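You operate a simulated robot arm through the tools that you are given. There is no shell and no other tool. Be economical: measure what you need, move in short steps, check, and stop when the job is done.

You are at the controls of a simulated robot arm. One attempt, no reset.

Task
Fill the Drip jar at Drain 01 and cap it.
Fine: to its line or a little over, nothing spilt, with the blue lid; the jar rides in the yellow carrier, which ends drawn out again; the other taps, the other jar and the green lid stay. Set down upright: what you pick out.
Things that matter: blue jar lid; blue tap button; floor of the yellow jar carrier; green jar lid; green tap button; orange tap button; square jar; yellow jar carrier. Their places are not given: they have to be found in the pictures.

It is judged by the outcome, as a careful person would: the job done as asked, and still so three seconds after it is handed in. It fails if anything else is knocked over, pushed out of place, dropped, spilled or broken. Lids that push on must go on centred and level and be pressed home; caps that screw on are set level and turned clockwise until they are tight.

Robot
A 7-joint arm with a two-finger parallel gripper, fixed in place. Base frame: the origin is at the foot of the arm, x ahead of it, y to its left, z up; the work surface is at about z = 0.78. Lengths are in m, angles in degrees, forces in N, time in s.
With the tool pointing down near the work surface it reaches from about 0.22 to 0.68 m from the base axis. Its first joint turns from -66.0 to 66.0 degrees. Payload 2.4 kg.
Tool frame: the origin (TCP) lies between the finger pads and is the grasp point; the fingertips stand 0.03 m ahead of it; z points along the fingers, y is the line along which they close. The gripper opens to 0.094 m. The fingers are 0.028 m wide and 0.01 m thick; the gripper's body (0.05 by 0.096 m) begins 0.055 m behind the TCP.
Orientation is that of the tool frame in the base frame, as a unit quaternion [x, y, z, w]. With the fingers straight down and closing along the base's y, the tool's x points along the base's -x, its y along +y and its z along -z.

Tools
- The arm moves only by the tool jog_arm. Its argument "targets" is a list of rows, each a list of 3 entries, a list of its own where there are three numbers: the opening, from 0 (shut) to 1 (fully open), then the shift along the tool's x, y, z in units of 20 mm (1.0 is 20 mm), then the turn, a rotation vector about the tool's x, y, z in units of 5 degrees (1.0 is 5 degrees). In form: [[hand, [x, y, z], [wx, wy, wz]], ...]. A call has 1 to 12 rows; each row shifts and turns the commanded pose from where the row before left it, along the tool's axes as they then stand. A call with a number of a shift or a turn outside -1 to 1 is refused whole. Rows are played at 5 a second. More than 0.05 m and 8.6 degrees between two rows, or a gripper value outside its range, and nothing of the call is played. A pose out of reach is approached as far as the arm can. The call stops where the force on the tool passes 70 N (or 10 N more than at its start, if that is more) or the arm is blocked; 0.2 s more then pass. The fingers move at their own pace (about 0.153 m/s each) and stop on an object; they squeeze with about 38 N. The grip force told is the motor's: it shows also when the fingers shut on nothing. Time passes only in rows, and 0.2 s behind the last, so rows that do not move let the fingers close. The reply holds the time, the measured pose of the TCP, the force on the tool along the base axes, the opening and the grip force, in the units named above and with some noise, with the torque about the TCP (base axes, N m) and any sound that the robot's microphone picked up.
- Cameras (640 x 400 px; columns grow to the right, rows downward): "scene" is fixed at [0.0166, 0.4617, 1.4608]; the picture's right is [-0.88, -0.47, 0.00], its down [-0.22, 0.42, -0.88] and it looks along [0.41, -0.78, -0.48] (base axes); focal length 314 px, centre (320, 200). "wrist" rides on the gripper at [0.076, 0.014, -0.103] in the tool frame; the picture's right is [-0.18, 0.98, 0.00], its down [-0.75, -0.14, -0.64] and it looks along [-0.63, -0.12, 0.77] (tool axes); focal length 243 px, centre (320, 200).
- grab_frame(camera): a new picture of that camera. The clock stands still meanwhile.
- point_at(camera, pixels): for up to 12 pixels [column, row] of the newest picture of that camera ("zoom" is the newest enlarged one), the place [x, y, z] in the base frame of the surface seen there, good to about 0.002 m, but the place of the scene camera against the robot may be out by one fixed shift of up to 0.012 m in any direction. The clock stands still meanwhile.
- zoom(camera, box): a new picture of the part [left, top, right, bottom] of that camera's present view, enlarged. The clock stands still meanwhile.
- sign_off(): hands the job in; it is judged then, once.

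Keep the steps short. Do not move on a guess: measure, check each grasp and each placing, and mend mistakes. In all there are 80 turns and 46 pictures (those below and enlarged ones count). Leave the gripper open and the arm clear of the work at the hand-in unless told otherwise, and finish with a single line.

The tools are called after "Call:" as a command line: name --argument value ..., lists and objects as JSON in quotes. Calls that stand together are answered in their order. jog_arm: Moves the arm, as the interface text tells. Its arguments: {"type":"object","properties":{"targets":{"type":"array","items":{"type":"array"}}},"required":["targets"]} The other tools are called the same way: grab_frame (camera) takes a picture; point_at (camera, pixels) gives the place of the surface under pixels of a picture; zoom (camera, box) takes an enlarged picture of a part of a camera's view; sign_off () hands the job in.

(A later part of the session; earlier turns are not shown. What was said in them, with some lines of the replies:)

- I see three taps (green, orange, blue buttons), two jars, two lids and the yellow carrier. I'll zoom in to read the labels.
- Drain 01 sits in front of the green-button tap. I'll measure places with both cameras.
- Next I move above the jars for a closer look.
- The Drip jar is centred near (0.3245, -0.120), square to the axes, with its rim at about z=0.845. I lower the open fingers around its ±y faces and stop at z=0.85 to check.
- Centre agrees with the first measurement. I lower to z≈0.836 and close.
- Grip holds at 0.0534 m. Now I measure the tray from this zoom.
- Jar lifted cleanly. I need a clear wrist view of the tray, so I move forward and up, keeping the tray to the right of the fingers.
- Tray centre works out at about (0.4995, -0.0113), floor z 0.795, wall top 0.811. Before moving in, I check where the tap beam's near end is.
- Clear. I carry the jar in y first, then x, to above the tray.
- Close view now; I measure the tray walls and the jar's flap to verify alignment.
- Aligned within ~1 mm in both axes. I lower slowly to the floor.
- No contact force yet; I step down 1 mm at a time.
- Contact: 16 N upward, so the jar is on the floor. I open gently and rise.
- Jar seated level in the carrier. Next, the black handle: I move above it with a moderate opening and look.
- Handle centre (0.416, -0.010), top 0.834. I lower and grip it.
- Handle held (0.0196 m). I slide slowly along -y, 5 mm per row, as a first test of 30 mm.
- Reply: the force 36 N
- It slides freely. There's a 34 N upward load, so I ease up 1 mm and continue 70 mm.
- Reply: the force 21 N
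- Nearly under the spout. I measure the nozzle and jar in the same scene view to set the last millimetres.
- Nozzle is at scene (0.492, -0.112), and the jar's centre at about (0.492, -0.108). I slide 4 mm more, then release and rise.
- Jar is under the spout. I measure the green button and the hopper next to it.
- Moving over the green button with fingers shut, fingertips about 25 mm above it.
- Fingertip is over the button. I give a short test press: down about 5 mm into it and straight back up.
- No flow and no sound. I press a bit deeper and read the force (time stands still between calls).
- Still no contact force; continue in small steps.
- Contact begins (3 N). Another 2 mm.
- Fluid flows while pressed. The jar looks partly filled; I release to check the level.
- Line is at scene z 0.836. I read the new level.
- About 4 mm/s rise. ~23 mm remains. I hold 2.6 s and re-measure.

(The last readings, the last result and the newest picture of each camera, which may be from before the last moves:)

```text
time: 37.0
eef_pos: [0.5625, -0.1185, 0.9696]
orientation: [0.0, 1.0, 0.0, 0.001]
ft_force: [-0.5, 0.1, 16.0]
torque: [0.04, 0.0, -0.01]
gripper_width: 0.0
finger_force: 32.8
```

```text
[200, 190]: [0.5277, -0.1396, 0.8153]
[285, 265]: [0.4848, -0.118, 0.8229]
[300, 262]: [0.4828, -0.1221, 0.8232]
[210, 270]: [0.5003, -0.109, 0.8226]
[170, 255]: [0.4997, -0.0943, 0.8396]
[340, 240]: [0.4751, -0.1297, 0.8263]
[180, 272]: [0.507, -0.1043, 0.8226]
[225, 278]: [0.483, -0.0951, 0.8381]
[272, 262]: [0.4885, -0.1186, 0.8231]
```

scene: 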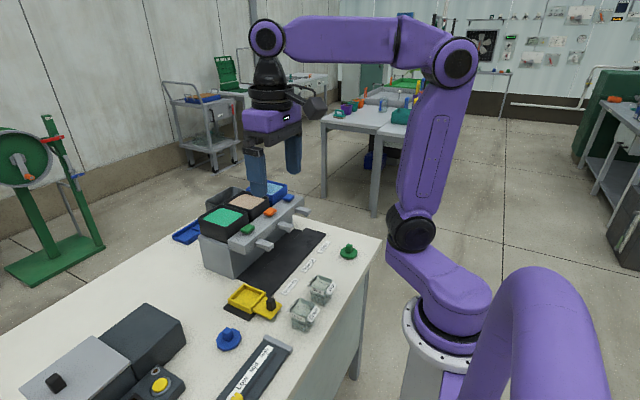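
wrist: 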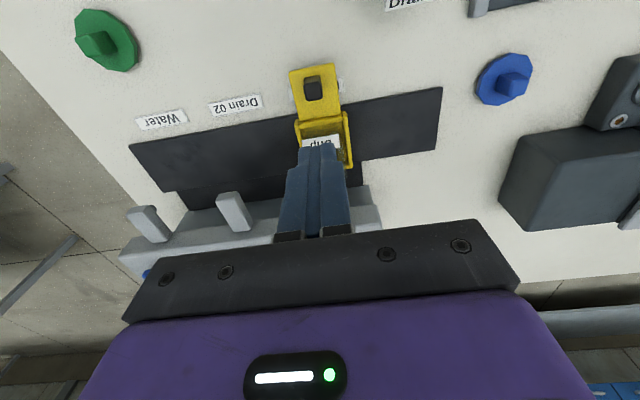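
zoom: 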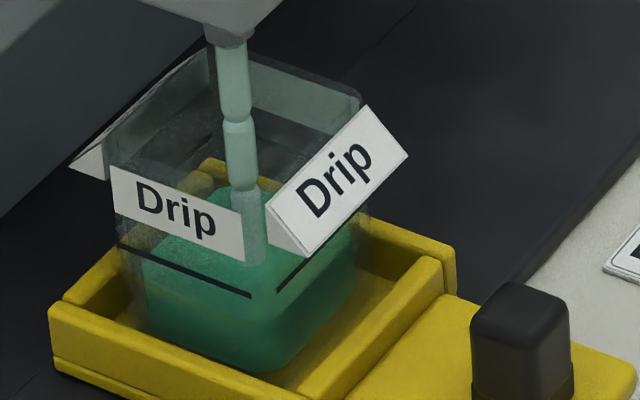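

Level 0.823, rate 3.65 mm/s; 13-14 mm to go. Hold another 2.6 s, then re-measure.

Call:
jog_arm --targets '[[0, [0, 0, 0], [0, 0, 0]], [0, [0, 0, 0], [0, 0, 0]], [0, [0, 0, 0], [0, 0, 0]], [0, [0, 0, 0], [0, 0, 0]], [0, [0, 0, 0], [0, 0, 0]], [0, [0, 0, 0], [0, 0, 0]], [0, [0, 0, 0], [0, 0, 0]], [0, [0, 0, 0], [0, 0, 0]], [0, [0, 0, 0], [0, 0, 0]], [0, [0, 0, 0], [0, 0, 0]], [0, [0, 0, 0], [0, 0, 0]], [0, [0, 0, 0], [0, 0, 0]]]'

Call:
zoom --camera "scene" --box '[258, 248, 294, 282]'

Call:
point_at --camera "zoom" --pixels '[[285, 265], [300, 262], [210, 250], [272, 245], [180, 245], [195, 245], [215, 190], [220, 270], [140, 235], [190, 172], [350, 225]]'

```text
time: 39.6
eef_pos: [0.5638, -0.1194, 0.9711]
orientation: [0.0, 1.0, 0.0, 0.001]
ft_force: [1.6, -0.3, 16.0]
torque: [0.06, -0.06, -0.02]
gripper_width: 0.0
finger_force: 33.3
```

```text
11.76 times, centred on (276, 265) of scene
```

zoom: 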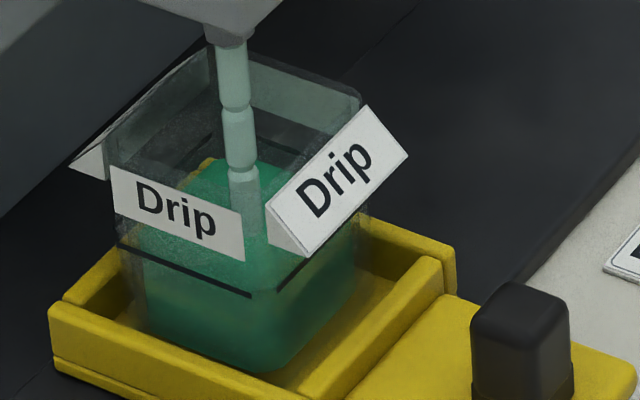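

```text
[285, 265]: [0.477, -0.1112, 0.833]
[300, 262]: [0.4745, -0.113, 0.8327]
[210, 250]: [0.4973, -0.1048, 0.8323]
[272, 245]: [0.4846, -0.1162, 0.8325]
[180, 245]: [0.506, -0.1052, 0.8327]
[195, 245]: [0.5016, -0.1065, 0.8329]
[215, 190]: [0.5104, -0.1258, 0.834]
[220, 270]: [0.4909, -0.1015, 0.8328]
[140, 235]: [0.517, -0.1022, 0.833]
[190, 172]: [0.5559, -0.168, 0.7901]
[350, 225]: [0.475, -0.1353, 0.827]
```

Level 0.8328, line 0.836. Hold 1.0 s more and release.

Call:
jog_arm --targets '[[0, [0, 0, 0], [0, 0, 0]], [0, [0, 0, 0], [0, 0, 0]], [0, [0, 0, 0], [0, 0, 0]], [0, [0, 0, 0], [0, 0, 0]], [0, [0, 0, 0], [0, 0, 0]], [0, [0, 0, -0.7], [0, 0, 0]]]'

Call:
zoom --camera "scene" --box '[258, 248, 294, 282]'

Call:
point_at --camera "zoom" --pixels '[[272, 245], [265, 260], [210, 246], [180, 240], [195, 245], [215, 190], [150, 257], [185, 271], [210, 281], [240, 292], [300, 272], [285, 286]]'

```text
time: 41.0
eef_pos: [0.5621, -0.1181, 0.9828]
orientation: [0.0, 1.0, 0.001, -0.002]
ft_force: [-0.4, 0.6, -0.7]
torque: [0.04, -0.02, -0.02]
gripper_width: 0.0
finger_force: 32.6
```

```text
11.76 times, centred on (276, 265) of scene
```

zoom: 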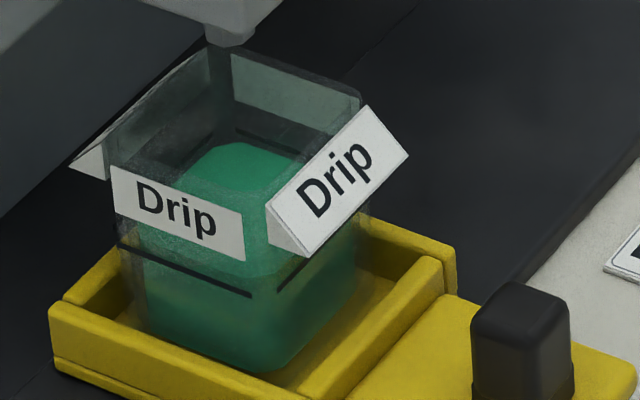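

```text
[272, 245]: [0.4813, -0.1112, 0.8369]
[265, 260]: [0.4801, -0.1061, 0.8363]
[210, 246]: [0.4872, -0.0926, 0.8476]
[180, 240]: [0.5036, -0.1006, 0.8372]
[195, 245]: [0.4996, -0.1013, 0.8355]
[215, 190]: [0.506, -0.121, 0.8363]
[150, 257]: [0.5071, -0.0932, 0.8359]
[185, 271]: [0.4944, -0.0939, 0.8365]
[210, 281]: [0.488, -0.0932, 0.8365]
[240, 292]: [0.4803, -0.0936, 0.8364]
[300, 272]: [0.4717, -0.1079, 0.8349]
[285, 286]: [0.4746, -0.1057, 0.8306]
```

Level ≈ 0.8364 vs line 0.8363: just at the line. I add a brief press (~1 mm) to be safely on or slightly over.

Call:
jog_arm --targets '[[0, [0, 0, 0.7], [0, 0, 0]], [0, [0, 0, 0], [0, 0, 0]], [0, [0, 0, -0.7], [0, 0, 0]], [0, [0, 0, -0.8], [0, 0, 0]], [0, [0, 0, -0.8], [0, 0, 0]], [0, [0, 0, 0], [0, 0, 0]]]'

Call:
zoom --camera "scene" --box '[258, 248, 294, 282]'

Call:
point_at --camera "zoom" --pixels '[[272, 245], [265, 258], [220, 200], [250, 170], [195, 245], [215, 190], [230, 170], [240, 180], [262, 250], [205, 185], [250, 155], [190, 190]]'

```text
time: 42.4
eef_pos: [0.5632, -0.1175, 1.0169]
orientation: [0.001, 1.0, 0.0, 0.0]
ft_force: [0.3, 1.2, 0.2]
torque: [0.02, -0.02, 0.02]
gripper_width: 0.0
finger_force: 32.8
```

```text
11.76 times, centred on (276, 265) of scene
```

zoom: 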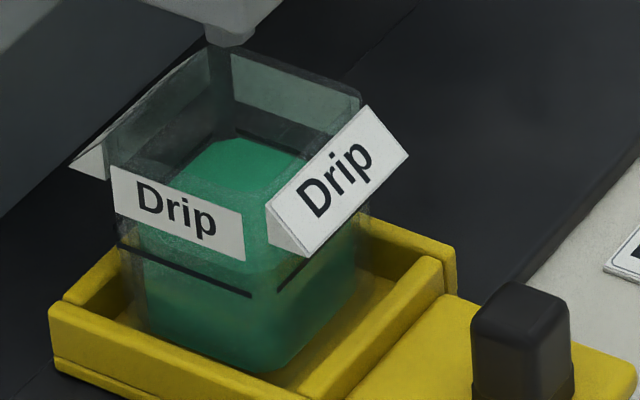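

```text
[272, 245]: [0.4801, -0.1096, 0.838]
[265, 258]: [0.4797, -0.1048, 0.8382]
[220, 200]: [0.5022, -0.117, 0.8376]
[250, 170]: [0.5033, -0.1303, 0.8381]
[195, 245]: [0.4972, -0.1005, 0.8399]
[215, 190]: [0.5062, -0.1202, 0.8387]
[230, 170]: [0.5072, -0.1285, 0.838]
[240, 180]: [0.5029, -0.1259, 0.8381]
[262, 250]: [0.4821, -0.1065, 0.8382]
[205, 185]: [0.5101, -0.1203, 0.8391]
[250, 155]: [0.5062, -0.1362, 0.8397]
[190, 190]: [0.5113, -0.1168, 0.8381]
```

Level is about 2 mm over the line, stream stopped, nothing spilled. I go back to above the handle.

Call:
jog_arm --targets '[[0, [0.9156, 0.042, 0], [0, 0, 0]], [0, [0.9156, 0.042, 0], [0, 0, 0]], [0, [0.9156, 0.042, 0], [0, 0, 0]], [0, [0.9156, 0.042, 0], [0, 0, 0]], [0, [0.9156, 0.042, 0], [0, 0, 0]], [0.5, [0.9156, 0.042, 0], [0, 0, 0]], [0.5, [0.9156, 0.042, 0], [0, 0, 0]], [0.5, [0.9156, 0.042, 0], [0, 0, 0]], [0.5, [0, 0, 1], [0, 0, 0]], [0.5, [0, 0, 1], [0, 0, 0]], [0.5, [0, 0, 1], [0, 0, 0]]]'

Call:
jog_arm --targets '[[0.5, [0, 0, 1], [0, 0, 0]], [0.5, [0, 0, 1], [0, 0, 0]], [0.5, [0, 0, 1], [0, 0, 0]], [0.5, [0, 0, 1], [0, 0, 0]], [0.5, [0, 0, 1], [0, 0, 0]], [0.5, [0, 0, 0.75], [0, 0, 0]], [0.5, [0, 0, 0], [0, 0, 0]], [0.35, [0, 0, 0], [0, 0, 0]], [0.2, [0, 0, 0], [0, 0, 0]], [0, [0, 0, 0], [0, 0, 0]], [0, [0, 0, 0], [0, 0, 0]]]'

```text
time: 44.8
eef_pos: [0.4164, -0.1116, 0.9531]
orientation: [-0.001, 1.0, 0.0, -0.001]
ft_force: [0.1, 0.6, 0.5]
torque: [0.01, 0.0, 0.02]
gripper_width: 0.047
finger_force: 0.2
```

```text
time: 47.2
eef_pos: [0.415, -0.1128, 0.8383]
orientation: [0.0, 1.0, -0.001, 0.001]
ft_force: [1.7, -0.3, 3.1]
torque: [0.06, -0.04, -0.07]
gripper_width: 0.0197
finger_force: 44.7
```

Handle held with low load. I draw the carrier back smoothly 0.101 m.

Call:
jog_arm --targets '[[0, [0, 0.15, 0], [0, 0, 0]], [0, [0, 0.3, 0], [0, 0, 0]], [0, [0, 0.5, 0], [0, 0, 0]], [0, [0, 0.5, 0], [0, 0, 0]], [0, [0, 0.5, 0], [0, 0, 0]], [0, [0, 0.5, 0], [0, 0, 0]], [0, [0, 0.5, 0], [0, 0, 0]], [0, [0, 0.5, 0], [0, 0, 0]], [0, [0, 0.5, 0], [0, 0, 0]], [0, [0, 0.5, 0], [0, 0, 0]], [0, [0, 0.4, 0], [0, 0, 0]], [0, [0, 0.2, 0], [0, 0, 0]]]'

Call:
jog_arm --targets '[[0.2, [0, 0, 0], [0, 0, 0]], [0.5, [0, 0, 0], [0, 0, 0]], [0.5, [0, 0, 0], [0, 0, 0]], [0.5, [0, 0, -0.5], [0, 0, 0]], [0.7, [0, 0, -1], [0, 0, 0]], [0.7, [0, 0, -1], [0, 0, 0]], [0.7, [0, 0, -1], [0, 0, 0]], [0.7, [0, 0, -1], [0, 0, 0]], [0.7, [0, 0.5, -1], [0, 0, 0]], [0.7, [0, 1, 0], [0, 0, 0]], [0.7, [0, 1, 0], [0, 0, 0]], [0.7, [0, 1, 0], [0, 0, 0]]]'

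Call:
grab_frame --camera "wrist"

```text
time: 49.8
eef_pos: [0.4158, -0.0117, 0.8398]
orientation: [-0.001, 1.0, -0.001, 0.0]
ft_force: [-10.3, 0.2, 23.8]
torque: [0.02, 1.17, -0.04]
gripper_width: 0.0197
finger_force: 45.3
```

```text
time: 52.4
eef_pos: [0.4186, 0.0593, 0.95]
orientation: [0.0, 1.0, 0.0, 0.0]
ft_force: [-0.2, -0.1, -1.0]
torque: [-0.02, -0.02, -0.01]
gripper_width: 0.0658
finger_force: 0.0
```

```text
9 pictures are left
```

wrist: 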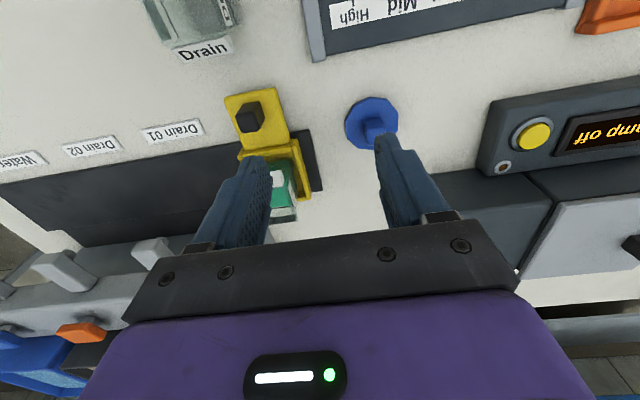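

Carrier is back and upright with its filled jar. Now the blue lid: I measure its knob and disc.

Call:
zoom --camera "wrist" --box '[325, 80, 425, 170]'

Call:
point_at --camera "wrist" --pixels '[[346, 115], [398, 115], [370, 97], [372, 148], [373, 129], [366, 120], [380, 118], [366, 135], [381, 133], [350, 130]]'

```text
4.44 times, centred on (375, 125) of wrist
```

zoom: 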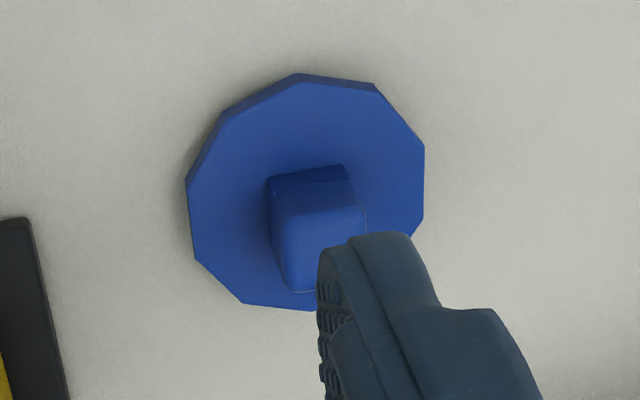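

```text
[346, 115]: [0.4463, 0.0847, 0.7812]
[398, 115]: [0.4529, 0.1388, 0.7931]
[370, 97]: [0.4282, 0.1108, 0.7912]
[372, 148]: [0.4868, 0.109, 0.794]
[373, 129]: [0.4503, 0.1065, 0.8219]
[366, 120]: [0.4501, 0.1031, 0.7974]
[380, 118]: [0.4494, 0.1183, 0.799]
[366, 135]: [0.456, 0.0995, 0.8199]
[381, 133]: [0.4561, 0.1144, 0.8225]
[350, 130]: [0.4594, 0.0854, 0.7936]
```

Call:
point_at --camera "wrist" --pixels '[[425, 173], [440, 172], [480, 170], [450, 190], [485, 165], [500, 110]]'

Call:
jog_arm --targets '[[0.6, [-1, 1, 0], [0, 0, 0]], [0.6, [-1, 1, 0], [0, 0, 0]], [0.6, [-0.05, 0.5, 0.5], [0, 0, 0]], [0.6, [0, 0, 0.5], [0, 0, 0]]]'

Call:
grab_frame --camera "wrist"

```text
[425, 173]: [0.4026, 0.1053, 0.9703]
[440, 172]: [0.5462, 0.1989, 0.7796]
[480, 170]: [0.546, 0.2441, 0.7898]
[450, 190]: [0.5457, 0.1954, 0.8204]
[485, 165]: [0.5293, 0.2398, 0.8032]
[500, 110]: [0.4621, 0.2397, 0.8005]
```

```text
time: 53.4
eef_pos: [0.4582, 0.1094, 0.9293]
orientation: [-0.001, 1.0, 0.001, 0.0]
ft_force: [0.2, 1.2, 0.2]
torque: [-0.02, 0.01, 0.04]
gripper_width: 0.0562
finger_force: 0.1
```

```text
7 pictures are left
```

wrist: 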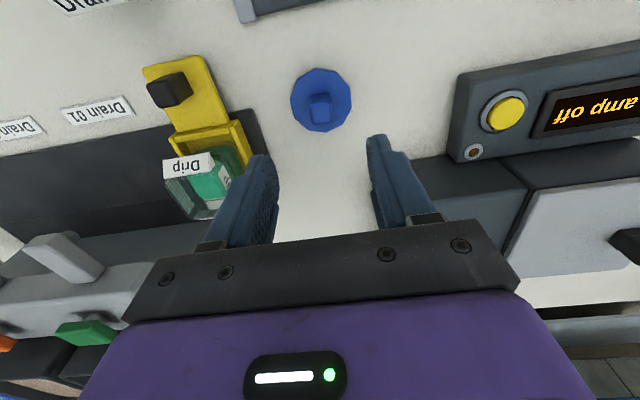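

Nothing obstructs. I measure lid and jar from this frame.

Call:
point_at --camera "wrist" --pixels '[[313, 97], [328, 96], [313, 119], [330, 118], [321, 108], [293, 104], [351, 98], [322, 71], [320, 130], [166, 170], [210, 157], [188, 164]]'

```text
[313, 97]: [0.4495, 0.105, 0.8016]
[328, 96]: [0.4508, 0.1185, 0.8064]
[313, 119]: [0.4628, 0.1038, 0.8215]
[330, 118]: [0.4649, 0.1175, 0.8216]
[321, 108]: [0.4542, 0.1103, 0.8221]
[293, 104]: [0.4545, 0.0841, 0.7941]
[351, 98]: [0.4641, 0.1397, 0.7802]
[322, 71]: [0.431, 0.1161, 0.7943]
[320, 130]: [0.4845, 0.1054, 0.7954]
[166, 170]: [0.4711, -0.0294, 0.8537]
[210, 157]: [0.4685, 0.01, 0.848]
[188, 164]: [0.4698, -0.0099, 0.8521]
```

Knob centre (0.458, 0.111), turned about 6.5° clockwise from above. I align the gripper to it, lower to z≈0.829 and grip.

Call:
jog_arm --targets '[[0.6, [-0.075, 0.105, 1], [0, 0, 0]], [0.6, [0, 0, 1], [0, 0, 0.65]], [0.6, [0, 0, 1], [0, 0, 0.65]], [0.6, [0, 0, 1], [0, 0, 0]], [0.6, [0, 0, 0.6], [0, 0, 0]], [0.6, [0, 0, 0.45], [0, 0, 0]], [0.4, [0, 0, 0], [0, 0, 0]], [0.25, [0, 0, 0], [0, 0, 0]], [0, [0, 0, 0], [0, 0, 0]], [0, [0, 0, 0], [0, 0, 0]]]'

```text
time: 55.6
eef_pos: [0.4592, 0.1108, 0.8283]
orientation: [0.057, 0.998, 0.0, 0.0]
ft_force: [0.2, -0.6, 0.0]
torque: [-0.01, 0.02, 0.0]
gripper_width: 0.0187
finger_force: 38.5
```

Knob gripped (0.0187 m). I lift, turn back, and look at the jar's rim for centring.

Call:
jog_arm --targets '[[0, [0, 0, -0.5], [0, 0, 0]], [0, [0, 0, -1], [0, 0, 0]], [0, [0, 0, -1], [0, 0, 0]], [0, [0, 0, -1], [0, 0, -0.65]], [0, [0, 0, -1], [0, 0, -0.65]], [0, [0, 0, -0.9], [0, 0, 0]], [0, [0, 0, 0], [0, 0, 0]]]'

Call:
zoom --camera "wrist" --box '[130, 80, 350, 230]'

```text
time: 57.2
eef_pos: [0.4589, 0.1111, 0.9353]
orientation: [-0.001, 1.0, 0.0, 0.0]
ft_force: [0.0, 0.5, -0.6]
torque: [0.0, 0.02, -0.05]
gripper_width: 0.0186
finger_force: 37.9
```

```text
2.67 times, centred on (240, 155) of wrist
```

zoom: 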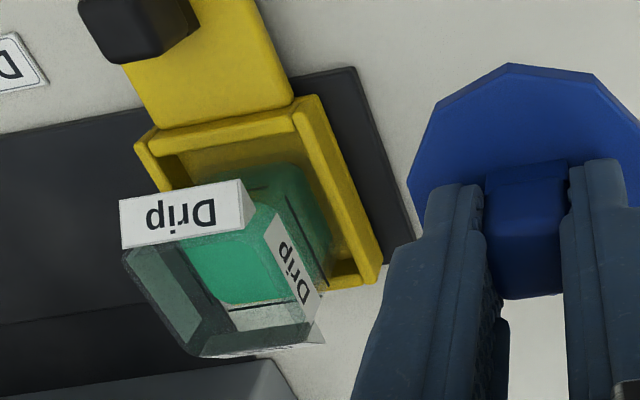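

Call:
point_at --camera "zoom" --pixels '[[124, 245], [240, 222], [125, 250], [161, 308], [198, 354], [262, 350], [298, 275], [285, 245], [322, 335], [245, 190], [124, 205], [175, 328]]'

```text
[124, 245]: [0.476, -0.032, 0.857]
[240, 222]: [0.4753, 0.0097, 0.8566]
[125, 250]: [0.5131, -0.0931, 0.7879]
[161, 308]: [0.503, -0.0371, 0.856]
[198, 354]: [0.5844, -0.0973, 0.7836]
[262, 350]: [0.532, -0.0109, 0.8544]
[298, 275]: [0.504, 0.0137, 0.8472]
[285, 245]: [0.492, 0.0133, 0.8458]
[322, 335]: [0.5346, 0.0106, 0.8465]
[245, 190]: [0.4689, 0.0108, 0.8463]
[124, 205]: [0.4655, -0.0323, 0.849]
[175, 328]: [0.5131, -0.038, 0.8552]
```

Jar centre ≈ (0.500, -0.0116). I check how the lid sits relative to the gripper.

Call:
point_at --camera "zoom" --pixels '[[495, 190], [560, 180], [525, 190], [525, 215], [525, 285], [510, 72], [430, 120], [600, 85], [415, 180], [450, 100]]'

```text
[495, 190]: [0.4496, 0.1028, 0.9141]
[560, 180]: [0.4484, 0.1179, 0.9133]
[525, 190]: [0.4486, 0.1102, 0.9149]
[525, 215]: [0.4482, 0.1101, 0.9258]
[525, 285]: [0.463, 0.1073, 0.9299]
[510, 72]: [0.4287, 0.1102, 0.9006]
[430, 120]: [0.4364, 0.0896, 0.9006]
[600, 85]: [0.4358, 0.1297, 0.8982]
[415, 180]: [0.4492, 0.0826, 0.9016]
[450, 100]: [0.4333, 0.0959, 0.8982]
```

Lid is centred on the gripper. I carry it over the jar and lower to just above the rim.

Call:
jog_arm --targets '[[0, [-0.2625, -0.765, 0], [0, 0, 0]], [0, [-0.2625, -0.765, 0], [0, 0, 0]], [0, [-0.2625, -0.765, 0], [0, 0, 0]], [0, [-0.2625, -0.765, 0], [0, 0, 0]], [0, [-0.2625, -0.765, 0], [0, 0, 0]], [0, [-0.2625, -0.765, 0], [0, 0, 0]], [0, [-0.2625, -0.765, 0], [0, 0, 0]], [0, [-0.2625, -0.765, 0], [0, 0, 0]], [0, [0, 0, 0.5], [0, 0, 0]], [0, [0, 0, 0.4], [0, 0, 0]], [0, [0, 0, 0], [0, 0, 0]]]'

Call:
zoom --camera "scene" --box '[215, 245, 305, 325]'

```text
time: 59.6
eef_pos: [0.5012, -0.0106, 0.919]
orientation: [0.001, 1.0, 0.0, -0.001]
ft_force: [-0.1, 0.3, -0.5]
torque: [0.02, -0.02, 0.01]
gripper_width: 0.0185
finger_force: 38.1
```

```text
5.00 times, centred on (260, 285) of scene
```

zoom: 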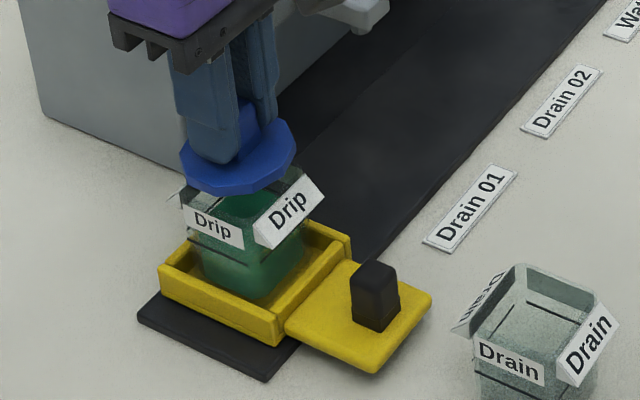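

Call:
point_at --camera "zoom" --pixels '[[205, 182], [222, 188], [235, 188], [255, 185], [275, 172], [290, 160], [190, 168], [186, 160], [215, 226], [195, 215], [290, 205]]'

```text
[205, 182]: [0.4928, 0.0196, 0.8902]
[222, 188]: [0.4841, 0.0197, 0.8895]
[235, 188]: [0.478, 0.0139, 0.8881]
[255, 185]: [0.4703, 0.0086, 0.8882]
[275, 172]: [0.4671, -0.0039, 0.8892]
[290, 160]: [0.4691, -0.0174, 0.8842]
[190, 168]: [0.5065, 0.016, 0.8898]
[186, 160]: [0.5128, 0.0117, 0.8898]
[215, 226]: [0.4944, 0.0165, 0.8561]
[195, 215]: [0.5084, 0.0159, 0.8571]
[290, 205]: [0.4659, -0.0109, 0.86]
```

Lid and jar agree within ~1-2 mm; I nudge 0.6 mm in -y and lower in small steps, reading force.

Call:
jog_arm --targets '[[0, [0, -0.03, 0.3], [0, 0, 0]], [0, [0, 0, 0.2], [0, 0, 0]], [0, [0, 0, 0.1], [0, 0, 0]], [0, [0, 0, 0], [0, 0, 0]]]'

```text
time: 60.6
eef_pos: [0.501, -0.0114, 0.9074]
orientation: [0.0, 1.0, 0.001, 0.0]
ft_force: [0.4, -0.8, 0.4]
torque: [-0.01, -0.02, 0.0]
gripper_width: 0.0185
finger_force: 37.6
```

Call:
jog_arm --targets '[[0, [0, 0, 0.1], [0, 0, 0]], [0, [0, 0, 0.1], [0, 0, 0]], [0, [0, 0, 0], [0, 0, 0]]]'

```text
time: 61.4
eef_pos: [0.502, -0.0111, 0.9031]
orientation: [0.0, 1.0, 0.0, 0.0]
ft_force: [1.3, -0.3, -0.6]
torque: [-0.02, 0.05, -0.03]
gripper_width: 0.0184
finger_force: 38.3
```

No force yet, so the plug is entering or not yet touching. Continue in 1 mm steps.

Call:
jog_arm --targets '[[0, [0, 0, 0.06], [0, 0, 0]], [0, [0, 0, 0.06], [0, 0, 0]], [0, [0, 0, 0.06], [0, 0, 0]], [0, [0, 0, 0], [0, 0, 0]]]'

```text
time: 62.4
eef_pos: [0.5019, -0.0112, 0.901]
orientation: [0.0, 1.0, 0.0, 0.002]
ft_force: [-3.1, 1.2, 30.1]
torque: [0.03, 0.06, -0.01]
gripper_width: 0.0184
finger_force: 37.7
```

30 N now, with little torque. I look at how it sits.

Call:
zoom --camera "scene" --box '[230, 258, 290, 312]'

```text
7.41 times, centred on (260, 285) of scene
```

zoom: 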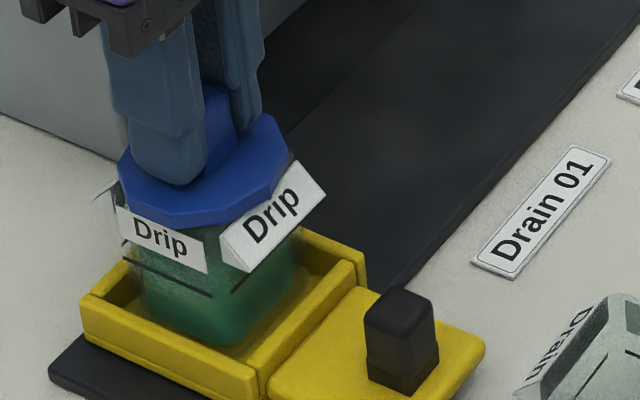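

It's level, at the rim. I press further in small steps to push it home.

Call:
jog_arm --targets '[[0, [0, 0, 0.05], [0, 0, 0]], [0, [0, 0, 0.05], [0, 0, 0]], [0, [0, 0, 0], [0, 0, 0]]]'

```text
time: 63.2
eef_pos: [0.5012, -0.0114, 0.8994]
orientation: [0.0, 1.0, 0.0, 0.003]
ft_force: [-3.8, -0.4, 47.9]
torque: [0.01, 0.17, -0.01]
gripper_width: 0.0186
finger_force: 38.2
```

Call:
jog_arm --targets '[[0, [0, 0, 0.05], [0, 0, 0]], [0, [0, 0, 0.04], [0, 0, 0]], [0, [0, 0, 0], [0, 0, 0]]]'

```text
time: 64.0
eef_pos: [0.5028, -0.0104, 0.8998]
orientation: [-0.001, 1.0, 0.0, 0.006]
ft_force: [-3.8, 0.9, 66.6]
torque: [0.03, 0.48, 0.01]
gripper_width: 0.0184
finger_force: 38.2
```

66 N without further movement: the lid has bottomed on the rim. I relieve the load, release, and rise for a check.

Call:
jog_arm --targets '[[0, [0, 0, -0.1], [0, 0, 0]], [0, [0, 0, -0.1], [0, 0, 0]], [0.3, [0, 0, 0], [0, 0, 0]], [0.5, [0, 0, 0], [0, 0, 0]], [0.5, [0, 0, 0], [0, 0, 0]], [0.5, [0, 0, -0.5], [0, 0, 0]], [0.5, [0, 0, -1], [0, 0, 0]], [0.5, [0, 0, -1], [0, 0, 0]], [0.5, [0, 0, -1], [0, 0, 0]], [0, [0, 0, -0.5], [0, 0, 0]], [0, [0, 0, 0], [0, 0, 0]]]'

Call:
zoom --camera "scene" --box '[235, 256, 285, 306]'

```text
time: 66.4
eef_pos: [0.5005, -0.0119, 0.9806]
orientation: [0.001, 1.0, 0.0, 0.0]
ft_force: [0.2, -0.2, 0.3]
torque: [0.0, -0.01, 0.0]
gripper_width: 0.0
finger_force: 32.6
```

```text
8.00 times, centred on (260, 281) of scene
```

zoom: 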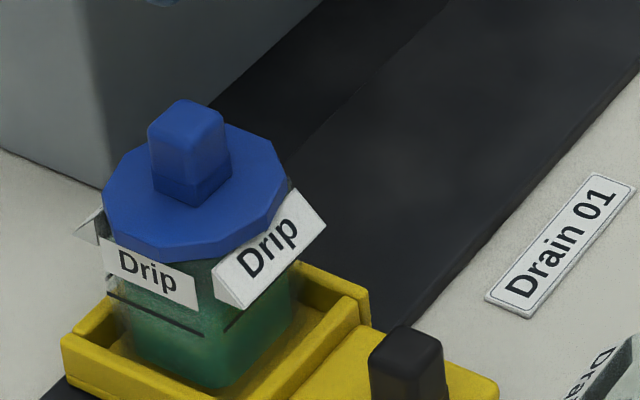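

Call:
point_at --camera "zoom" --pixels '[[120, 190], [135, 225], [190, 235], [240, 210], [265, 170], [240, 140], [130, 160], [195, 125], [180, 115], [190, 250], [150, 245], [110, 228]]'

```text
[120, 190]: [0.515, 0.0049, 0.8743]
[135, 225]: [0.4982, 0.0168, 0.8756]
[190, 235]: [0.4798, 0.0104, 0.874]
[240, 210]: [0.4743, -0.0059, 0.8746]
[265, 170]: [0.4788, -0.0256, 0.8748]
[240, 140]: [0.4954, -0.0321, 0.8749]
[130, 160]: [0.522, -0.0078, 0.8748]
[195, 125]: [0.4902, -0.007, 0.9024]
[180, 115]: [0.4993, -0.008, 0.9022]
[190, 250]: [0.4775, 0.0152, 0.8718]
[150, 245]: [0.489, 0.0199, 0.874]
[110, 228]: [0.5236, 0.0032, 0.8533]
```

Lid level (all 0.874–0.876). But the knob may have slid ~3 mm in the fingers, so I check the gap under the disc before pressing again from the top.

Call:
point_at --camera "zoom" --pixels '[[190, 254], [190, 258], [190, 262], [170, 256], [170, 260], [130, 240], [130, 246], [150, 252], [215, 245], [215, 252], [155, 280], [120, 250]]'

```text
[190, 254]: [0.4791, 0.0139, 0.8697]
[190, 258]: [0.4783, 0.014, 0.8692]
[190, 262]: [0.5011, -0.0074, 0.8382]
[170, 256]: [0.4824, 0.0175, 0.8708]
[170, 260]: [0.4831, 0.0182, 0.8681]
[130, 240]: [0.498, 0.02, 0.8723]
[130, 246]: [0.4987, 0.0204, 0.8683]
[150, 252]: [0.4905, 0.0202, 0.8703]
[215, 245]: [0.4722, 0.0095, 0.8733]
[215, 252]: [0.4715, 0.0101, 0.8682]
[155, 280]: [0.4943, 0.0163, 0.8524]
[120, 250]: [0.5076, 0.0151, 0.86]
```

Gap under disc to rim looks to be ~4-5 mm: not fully home. I press on the knob top with closed fingers.

Call:
jog_arm --targets '[[0, [0, 0, 1], [0, 0, 0]], [0, [0, 0, 1], [0, 0, 0]], [0, [0, 0, 0.5], [0, 0, 0]], [0, [0, 0, 0.2], [0, 0, 0]], [0, [0, 0, 0.1], [0, 0, 0]], [0, [0, 0, 0], [0, 0, 0]]]'

```text
time: 67.8
eef_pos: [0.4995, -0.0111, 0.925]
orientation: [-0.002, 1.0, 0.0, 0.0]
ft_force: [-4.5, 0.2, 21.8]
torque: [0.01, 0.18, -0.01]
gripper_width: 0.0
finger_force: 33.2
```

Call:
jog_arm --targets '[[0, [0, 0, 0.1], [0, 0, 0]], [0, [0, 0, 0.1], [0, 0, 0]], [0, [0, 0, 0.05], [0, 0, 0]], [0, [0, 0, 0], [0, 0, 0]]]'

```text
time: 68.4
eef_pos: [0.5021, -0.012, 0.9259]
orientation: [0.0, 1.0, 0.0, 0.004]
ft_force: [-9.4, 0.0, 24.2]
torque: [-0.02, 0.37, 0.01]
gripper_width: 0.0
finger_force: 32.8
stopped in row 2: the force on the tool passed its limit at 75 N (the readings are from after the stop); the commanded pose is now the measured one
```

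75 N gives no travel: the lid may be sitting on the rim, slightly off-centre. From the last enlarged picture I compare the knob centre against the jar centre.

Call:
point_at --camera "zoom" --pixels '[[170, 160], [165, 170], [212, 160], [212, 172], [242, 303], [320, 223], [292, 192], [217, 262], [78, 233], [92, 240], [100, 212], [280, 235]]'

```text
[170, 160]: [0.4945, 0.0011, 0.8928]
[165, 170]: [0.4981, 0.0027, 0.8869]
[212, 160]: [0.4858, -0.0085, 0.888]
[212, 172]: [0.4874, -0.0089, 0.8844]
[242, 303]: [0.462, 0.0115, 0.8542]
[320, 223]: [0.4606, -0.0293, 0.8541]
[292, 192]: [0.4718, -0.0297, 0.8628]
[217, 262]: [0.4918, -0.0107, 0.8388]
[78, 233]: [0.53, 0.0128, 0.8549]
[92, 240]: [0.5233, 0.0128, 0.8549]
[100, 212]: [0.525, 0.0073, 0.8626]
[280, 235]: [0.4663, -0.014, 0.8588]
```

The knob centre is at scene y≈-0.0075 and the jar centre at about -0.009 to -0.010, with x matching: the lid is ~2 mm off in y. I rise, open, re-grip the knob.

Call:
jog_arm --targets '[[0, [0, 0, -0.5], [0, 0, 0]], [0.3, [0, 0, -0.5], [0, 0, 0]], [0.5, [0, 0, 0], [0, 0, 0]], [0.5, [0, 0, 0.7], [0, 0, 0]], [0.5, [0, 0, 0.7], [0, 0, 0]], [0.5, [0, 0, 0.65], [0, 0, 0]], [0.5, [0, 0, 0], [0, 0, 0]]]'

Call:
jog_arm --targets '[[0.3, [0, 0, 0], [0, 0, 0]], [0.2, [0, 0, 0], [0, 0, 0]], [0, [0, 0, 0], [0, 0, 0]], [0, [0, 0, 0], [0, 0, 0]]]'

```text
time: 70.0
eef_pos: [0.5029, -0.0111, 0.9041]
orientation: [0.001, 1.0, 0.0, 0.003]
ft_force: [0.2, 0.1, 0.4]
torque: [0.04, 0.01, 0.0]
gripper_width: 0.0469
finger_force: 0.0
```

```text
time: 71.0
eef_pos: [0.5013, -0.0121, 0.9032]
orientation: [0.0, 1.0, 0.0, 0.003]
ft_force: [0.8, 0.1, 0.1]
torque: [0.0, -0.05, 0.02]
gripper_width: 0.0187
finger_force: 37.9
```

Re-gripped. I lift 8 mm, take out the small tilt, shift 2 mm in -y, and come down again gently.

Call:
jog_arm --targets '[[0, [0, 0, -0.2], [0, 0.07, 0]], [0, [0, 0, -0.2], [0, 0, 0]], [0, [0, -0.1, 0], [0, 0, 0]], [0, [0, 0, 0.2], [0, 0, 0]], [0, [0, 0, 0.1], [0, 0, 0]], [0, [0, 0, 0.05], [0, 0, 0]], [0, [0, 0, 0], [0, 0, 0]]]'

```text
time: 72.6
eef_pos: [0.502, -0.0125, 0.9038]
orientation: [-0.001, 1.0, -0.001, 0.0]
ft_force: [-0.6, 0.5, 2.8]
torque: [-0.02, -0.05, -0.01]
gripper_width: 0.0186
finger_force: 37.8
```

Call:
jog_arm --targets '[[0, [0, 0, 0.05], [0, 0, 0]], [0, [0, 0, 0.05], [0, 0, 0]], [0, [0, 0, 0], [0, 0, 0]]]'

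```text
time: 73.4
eef_pos: [0.5017, -0.013, 0.9038]
orientation: [0.0, 1.0, 0.0, 0.002]
ft_force: [-4.2, 0.5, 30.8]
torque: [0.03, 0.04, 0.0]
gripper_width: 0.0187
finger_force: 37.9
```

The lid stops at the same height. Checking back on the open-jar picture, the glass rim stands ~4 mm above the flaps' top edges (scene z ≈ 0.867), so disc underside (0.868) is on the rim. I press firmly once more at the corrected centre, then release.

Call:
jog_arm --targets '[[0, [0, 0, 0.05], [0, 0, 0]], [0, [0, 0, 0.05], [0, 0, 0]], [0, [0, 0, 0], [0, 0, 0]], [0, [0, 0, 0], [0, 0, 0]]]'

Call:
jog_arm --targets '[[0, [0, 0, -0.1], [0, 0, 0]], [0, [0, 0, -0.1], [0, 0, 0]], [0.3, [0, 0, 0], [0, 0, 0]], [0.5, [0, 0, 0], [0, 0, 0]], [0.5, [0, 0, 0], [0, 0, 0]], [0.5, [0, 0, -0.5], [0, 0, 0]], [0.5, [0, 0, -1], [0, 0, 0]], [0.5, [0, 0, -1], [0, 0, 0]], [0.5, [0, 0, -1], [0, 0, 0]], [0.3, [0, 0, -1], [0, 0, 0]], [0, [0, 0, 0], [0, 0, 0]], [0, [0, 0, 0], [0, 0, 0]]]'

Call:
zoom --camera "scene" --box '[240, 262, 280, 302]'

```text
time: 74.4
eef_pos: [0.5034, -0.0137, 0.9015]
orientation: [-0.001, 1.0, 0.0, 0.002]
ft_force: [-0.5, 0.5, 28.8]
torque: [0.03, -0.21, -0.03]
gripper_width: 0.0185
finger_force: 37.8
```

```text
time: 77.0
eef_pos: [0.5028, -0.0133, 0.993]
orientation: [0.001, 1.0, 0.0, 0.0]
ft_force: [0.8, 0.1, 0.5]
torque: [-0.02, -0.04, -0.01]
gripper_width: 0.0
finger_force: 33.1
```

```text
10.00 times, centred on (260, 282) of scene
```

zoom: 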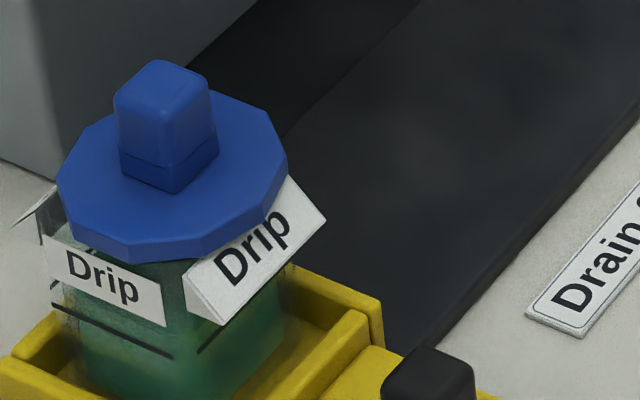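

The last press moved 2 mm at lower force. I measure the disc again.

Call:
point_at --camera "zoom" --pixels '[[90, 200], [150, 235], [220, 215], [260, 160], [220, 120], [85, 150], [165, 80], [100, 248], [150, 258], [190, 250], [145, 130], [195, 130]]'

```text
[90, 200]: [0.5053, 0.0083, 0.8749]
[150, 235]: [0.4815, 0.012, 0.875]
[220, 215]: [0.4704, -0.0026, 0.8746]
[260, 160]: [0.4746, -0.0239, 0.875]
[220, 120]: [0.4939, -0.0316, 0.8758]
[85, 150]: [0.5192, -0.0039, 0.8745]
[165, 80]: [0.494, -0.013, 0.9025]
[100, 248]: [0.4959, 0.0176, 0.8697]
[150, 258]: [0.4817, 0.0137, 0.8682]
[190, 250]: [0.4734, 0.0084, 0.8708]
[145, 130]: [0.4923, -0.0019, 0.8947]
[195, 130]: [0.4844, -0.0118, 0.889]
```

Same height (0.875) but the lid moved ~2.5 mm sideways, so I need to know the true rim height. I look closely at the identical Drain jar.

Call:
zoom --camera "scene" --box '[284, 292, 328, 336]'

```text
9.09 times, centred on (306, 314) of scene
```

zoom: 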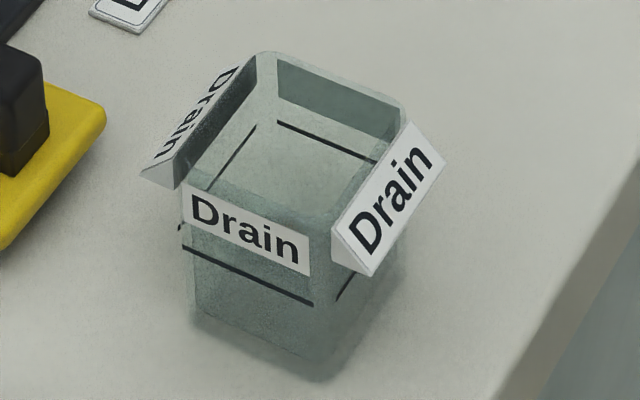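

I use rays: a pixel on the back rim edge gives the table point seen behind it, and with the jar's known y-planes that yields the rim height.

Call:
point_at --camera "zoom" --pixels '[[335, 74], [300, 62], [370, 88], [245, 225], [220, 212], [290, 240], [345, 222], [405, 130], [250, 62], [186, 190], [250, 206], [306, 240]]'

```text
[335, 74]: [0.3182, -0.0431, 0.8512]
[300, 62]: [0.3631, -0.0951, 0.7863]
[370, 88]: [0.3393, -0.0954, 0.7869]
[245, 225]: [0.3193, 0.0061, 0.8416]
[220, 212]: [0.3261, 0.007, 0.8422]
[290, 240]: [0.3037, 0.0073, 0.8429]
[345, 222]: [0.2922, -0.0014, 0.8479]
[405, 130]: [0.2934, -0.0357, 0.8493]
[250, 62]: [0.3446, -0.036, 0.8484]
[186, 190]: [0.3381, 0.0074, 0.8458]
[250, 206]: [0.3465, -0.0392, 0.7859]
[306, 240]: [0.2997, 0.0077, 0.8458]
```

The rim works out at scene z ≈ 0.866, so the disc (underside ≈ 0.867) is down on the rim with its plug inside, level and within ~1 mm of centre. I give one last firm press on the knob top with shut fingers.

Call:
jog_arm --targets '[[0, [0, 0, 1], [0, 0, 0]], [0, [0, 0, 1], [0, 0, 0]], [0, [0, 0, 0.9], [0, 0, 0]], [0, [0, 0, 0.3], [0, 0, 0]], [0, [0, 0, 0.1], [0, 0, 0]], [0, [0, 0, 0.1], [0, 0, 0]], [0, [0, 0, 0], [0, 0, 0]]]'

```text
time: 78.6
eef_pos: [0.5031, -0.0144, 0.9268]
orientation: [0.0, 1.0, 0.0, 0.0]
ft_force: [0.2, 0.0, 1.1]
torque: [-0.01, -0.05, -0.03]
gripper_width: 0.0
finger_force: 33.2
```

Call:
jog_arm --targets '[[0, [0, 0, 0.1], [0, 0, 0]], [0, [0, 0, 0.1], [0, 0, 0]], [0, [0, 0, 0.08], [0, 0, 0]], [0, [0, 0, 0], [0, 0, 0]]]'

```text
time: 79.4
eef_pos: [0.5047, -0.0133, 0.9252]
orientation: [0.0, 1.0, 0.0, 0.004]
ft_force: [-3.7, 0.1, 19.3]
torque: [0.02, 0.25, -0.02]
gripper_width: 0.0
finger_force: 33.0
stopped in row 4: the force on the tool passed its limit at 73 N (the readings are from after the stop); the commanded pose is now the measured one
```

Pressed to 73 N with no give: home. I rise straight up, open, and move clear.

Call:
jog_arm --targets '[[0, [0, 0, -0.5], [0, 0, 0]], [0, [0, 0, -1], [0, 0, 0]], [0, [0, 0, -1], [0, 0, 0]], [0, [0, 0, -1], [0, 0, 0]], [0, [0, 0, -1], [0, 0, 0]], [0.5, [0, 0, -1], [0, 0, 0]], [1, [0.8, 0, -1], [0, 0, 0]], [1, [1, 0, -1], [0, 0, 0]], [1, [1, 0, -1], [0, 0, 0]], [1, [1, 0, -0.5], [0, 0, 0]], [1, [1, 0, 0], [0, 0, 0]], [1, [0, 0, 0], [0, 0, 0]]]'

Call:
zoom --camera "scene" --box '[205, 200, 335, 350]'

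Call:
point_at --camera "zoom" --pixels '[[275, 236], [295, 240], [312, 222], [320, 212], [287, 213], [290, 205], [290, 258]]'

```text
time: 82.0
eef_pos: [0.4064, -0.012, 1.1033]
orientation: [0.0, 1.0, 0.001, 0.003]
ft_force: [-0.2, 0.2, -0.5]
torque: [0.0, 0.01, 0.01]
gripper_width: 0.0942
finger_force: 0.0
```

```text
2.67 times, centred on (270, 275) of scene
```

zoom: 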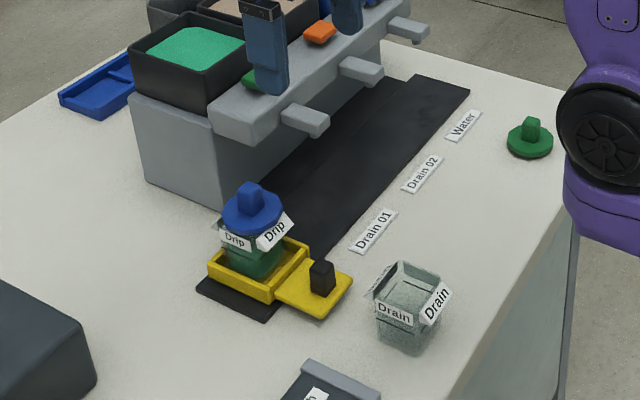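

```text
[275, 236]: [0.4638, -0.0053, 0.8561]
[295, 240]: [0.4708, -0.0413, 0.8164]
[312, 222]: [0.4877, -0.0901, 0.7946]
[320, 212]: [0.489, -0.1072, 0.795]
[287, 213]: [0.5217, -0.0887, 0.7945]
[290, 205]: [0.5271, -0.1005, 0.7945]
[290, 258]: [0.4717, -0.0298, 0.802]
```

Call:
point_at --camera "zoom" --pixels '[[232, 213], [245, 225], [265, 220], [275, 206], [270, 196], [232, 203], [250, 190]]'

```text
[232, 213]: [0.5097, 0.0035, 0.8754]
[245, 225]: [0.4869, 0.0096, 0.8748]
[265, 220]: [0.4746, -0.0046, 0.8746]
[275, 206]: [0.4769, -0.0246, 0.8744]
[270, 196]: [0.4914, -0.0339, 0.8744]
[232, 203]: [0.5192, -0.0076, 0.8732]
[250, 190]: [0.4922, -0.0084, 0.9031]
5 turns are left
```

The lid is level (0.873–0.875) and on the rim, and the carrier is drawn out. The table looks dry in the last picture. The other jar, the green lid and the other taps are untouched, the gripper is open and the arm is clear, so I hand in.

Call:
sign_off

```text
The job is handed in.
```

The Drip jar was filled at Drain 01 to about 2 mm over its line, capped with the blue lid pressed to 73 N, and left in the yellow carrier drawn back out; I heard no click as the lid seated.
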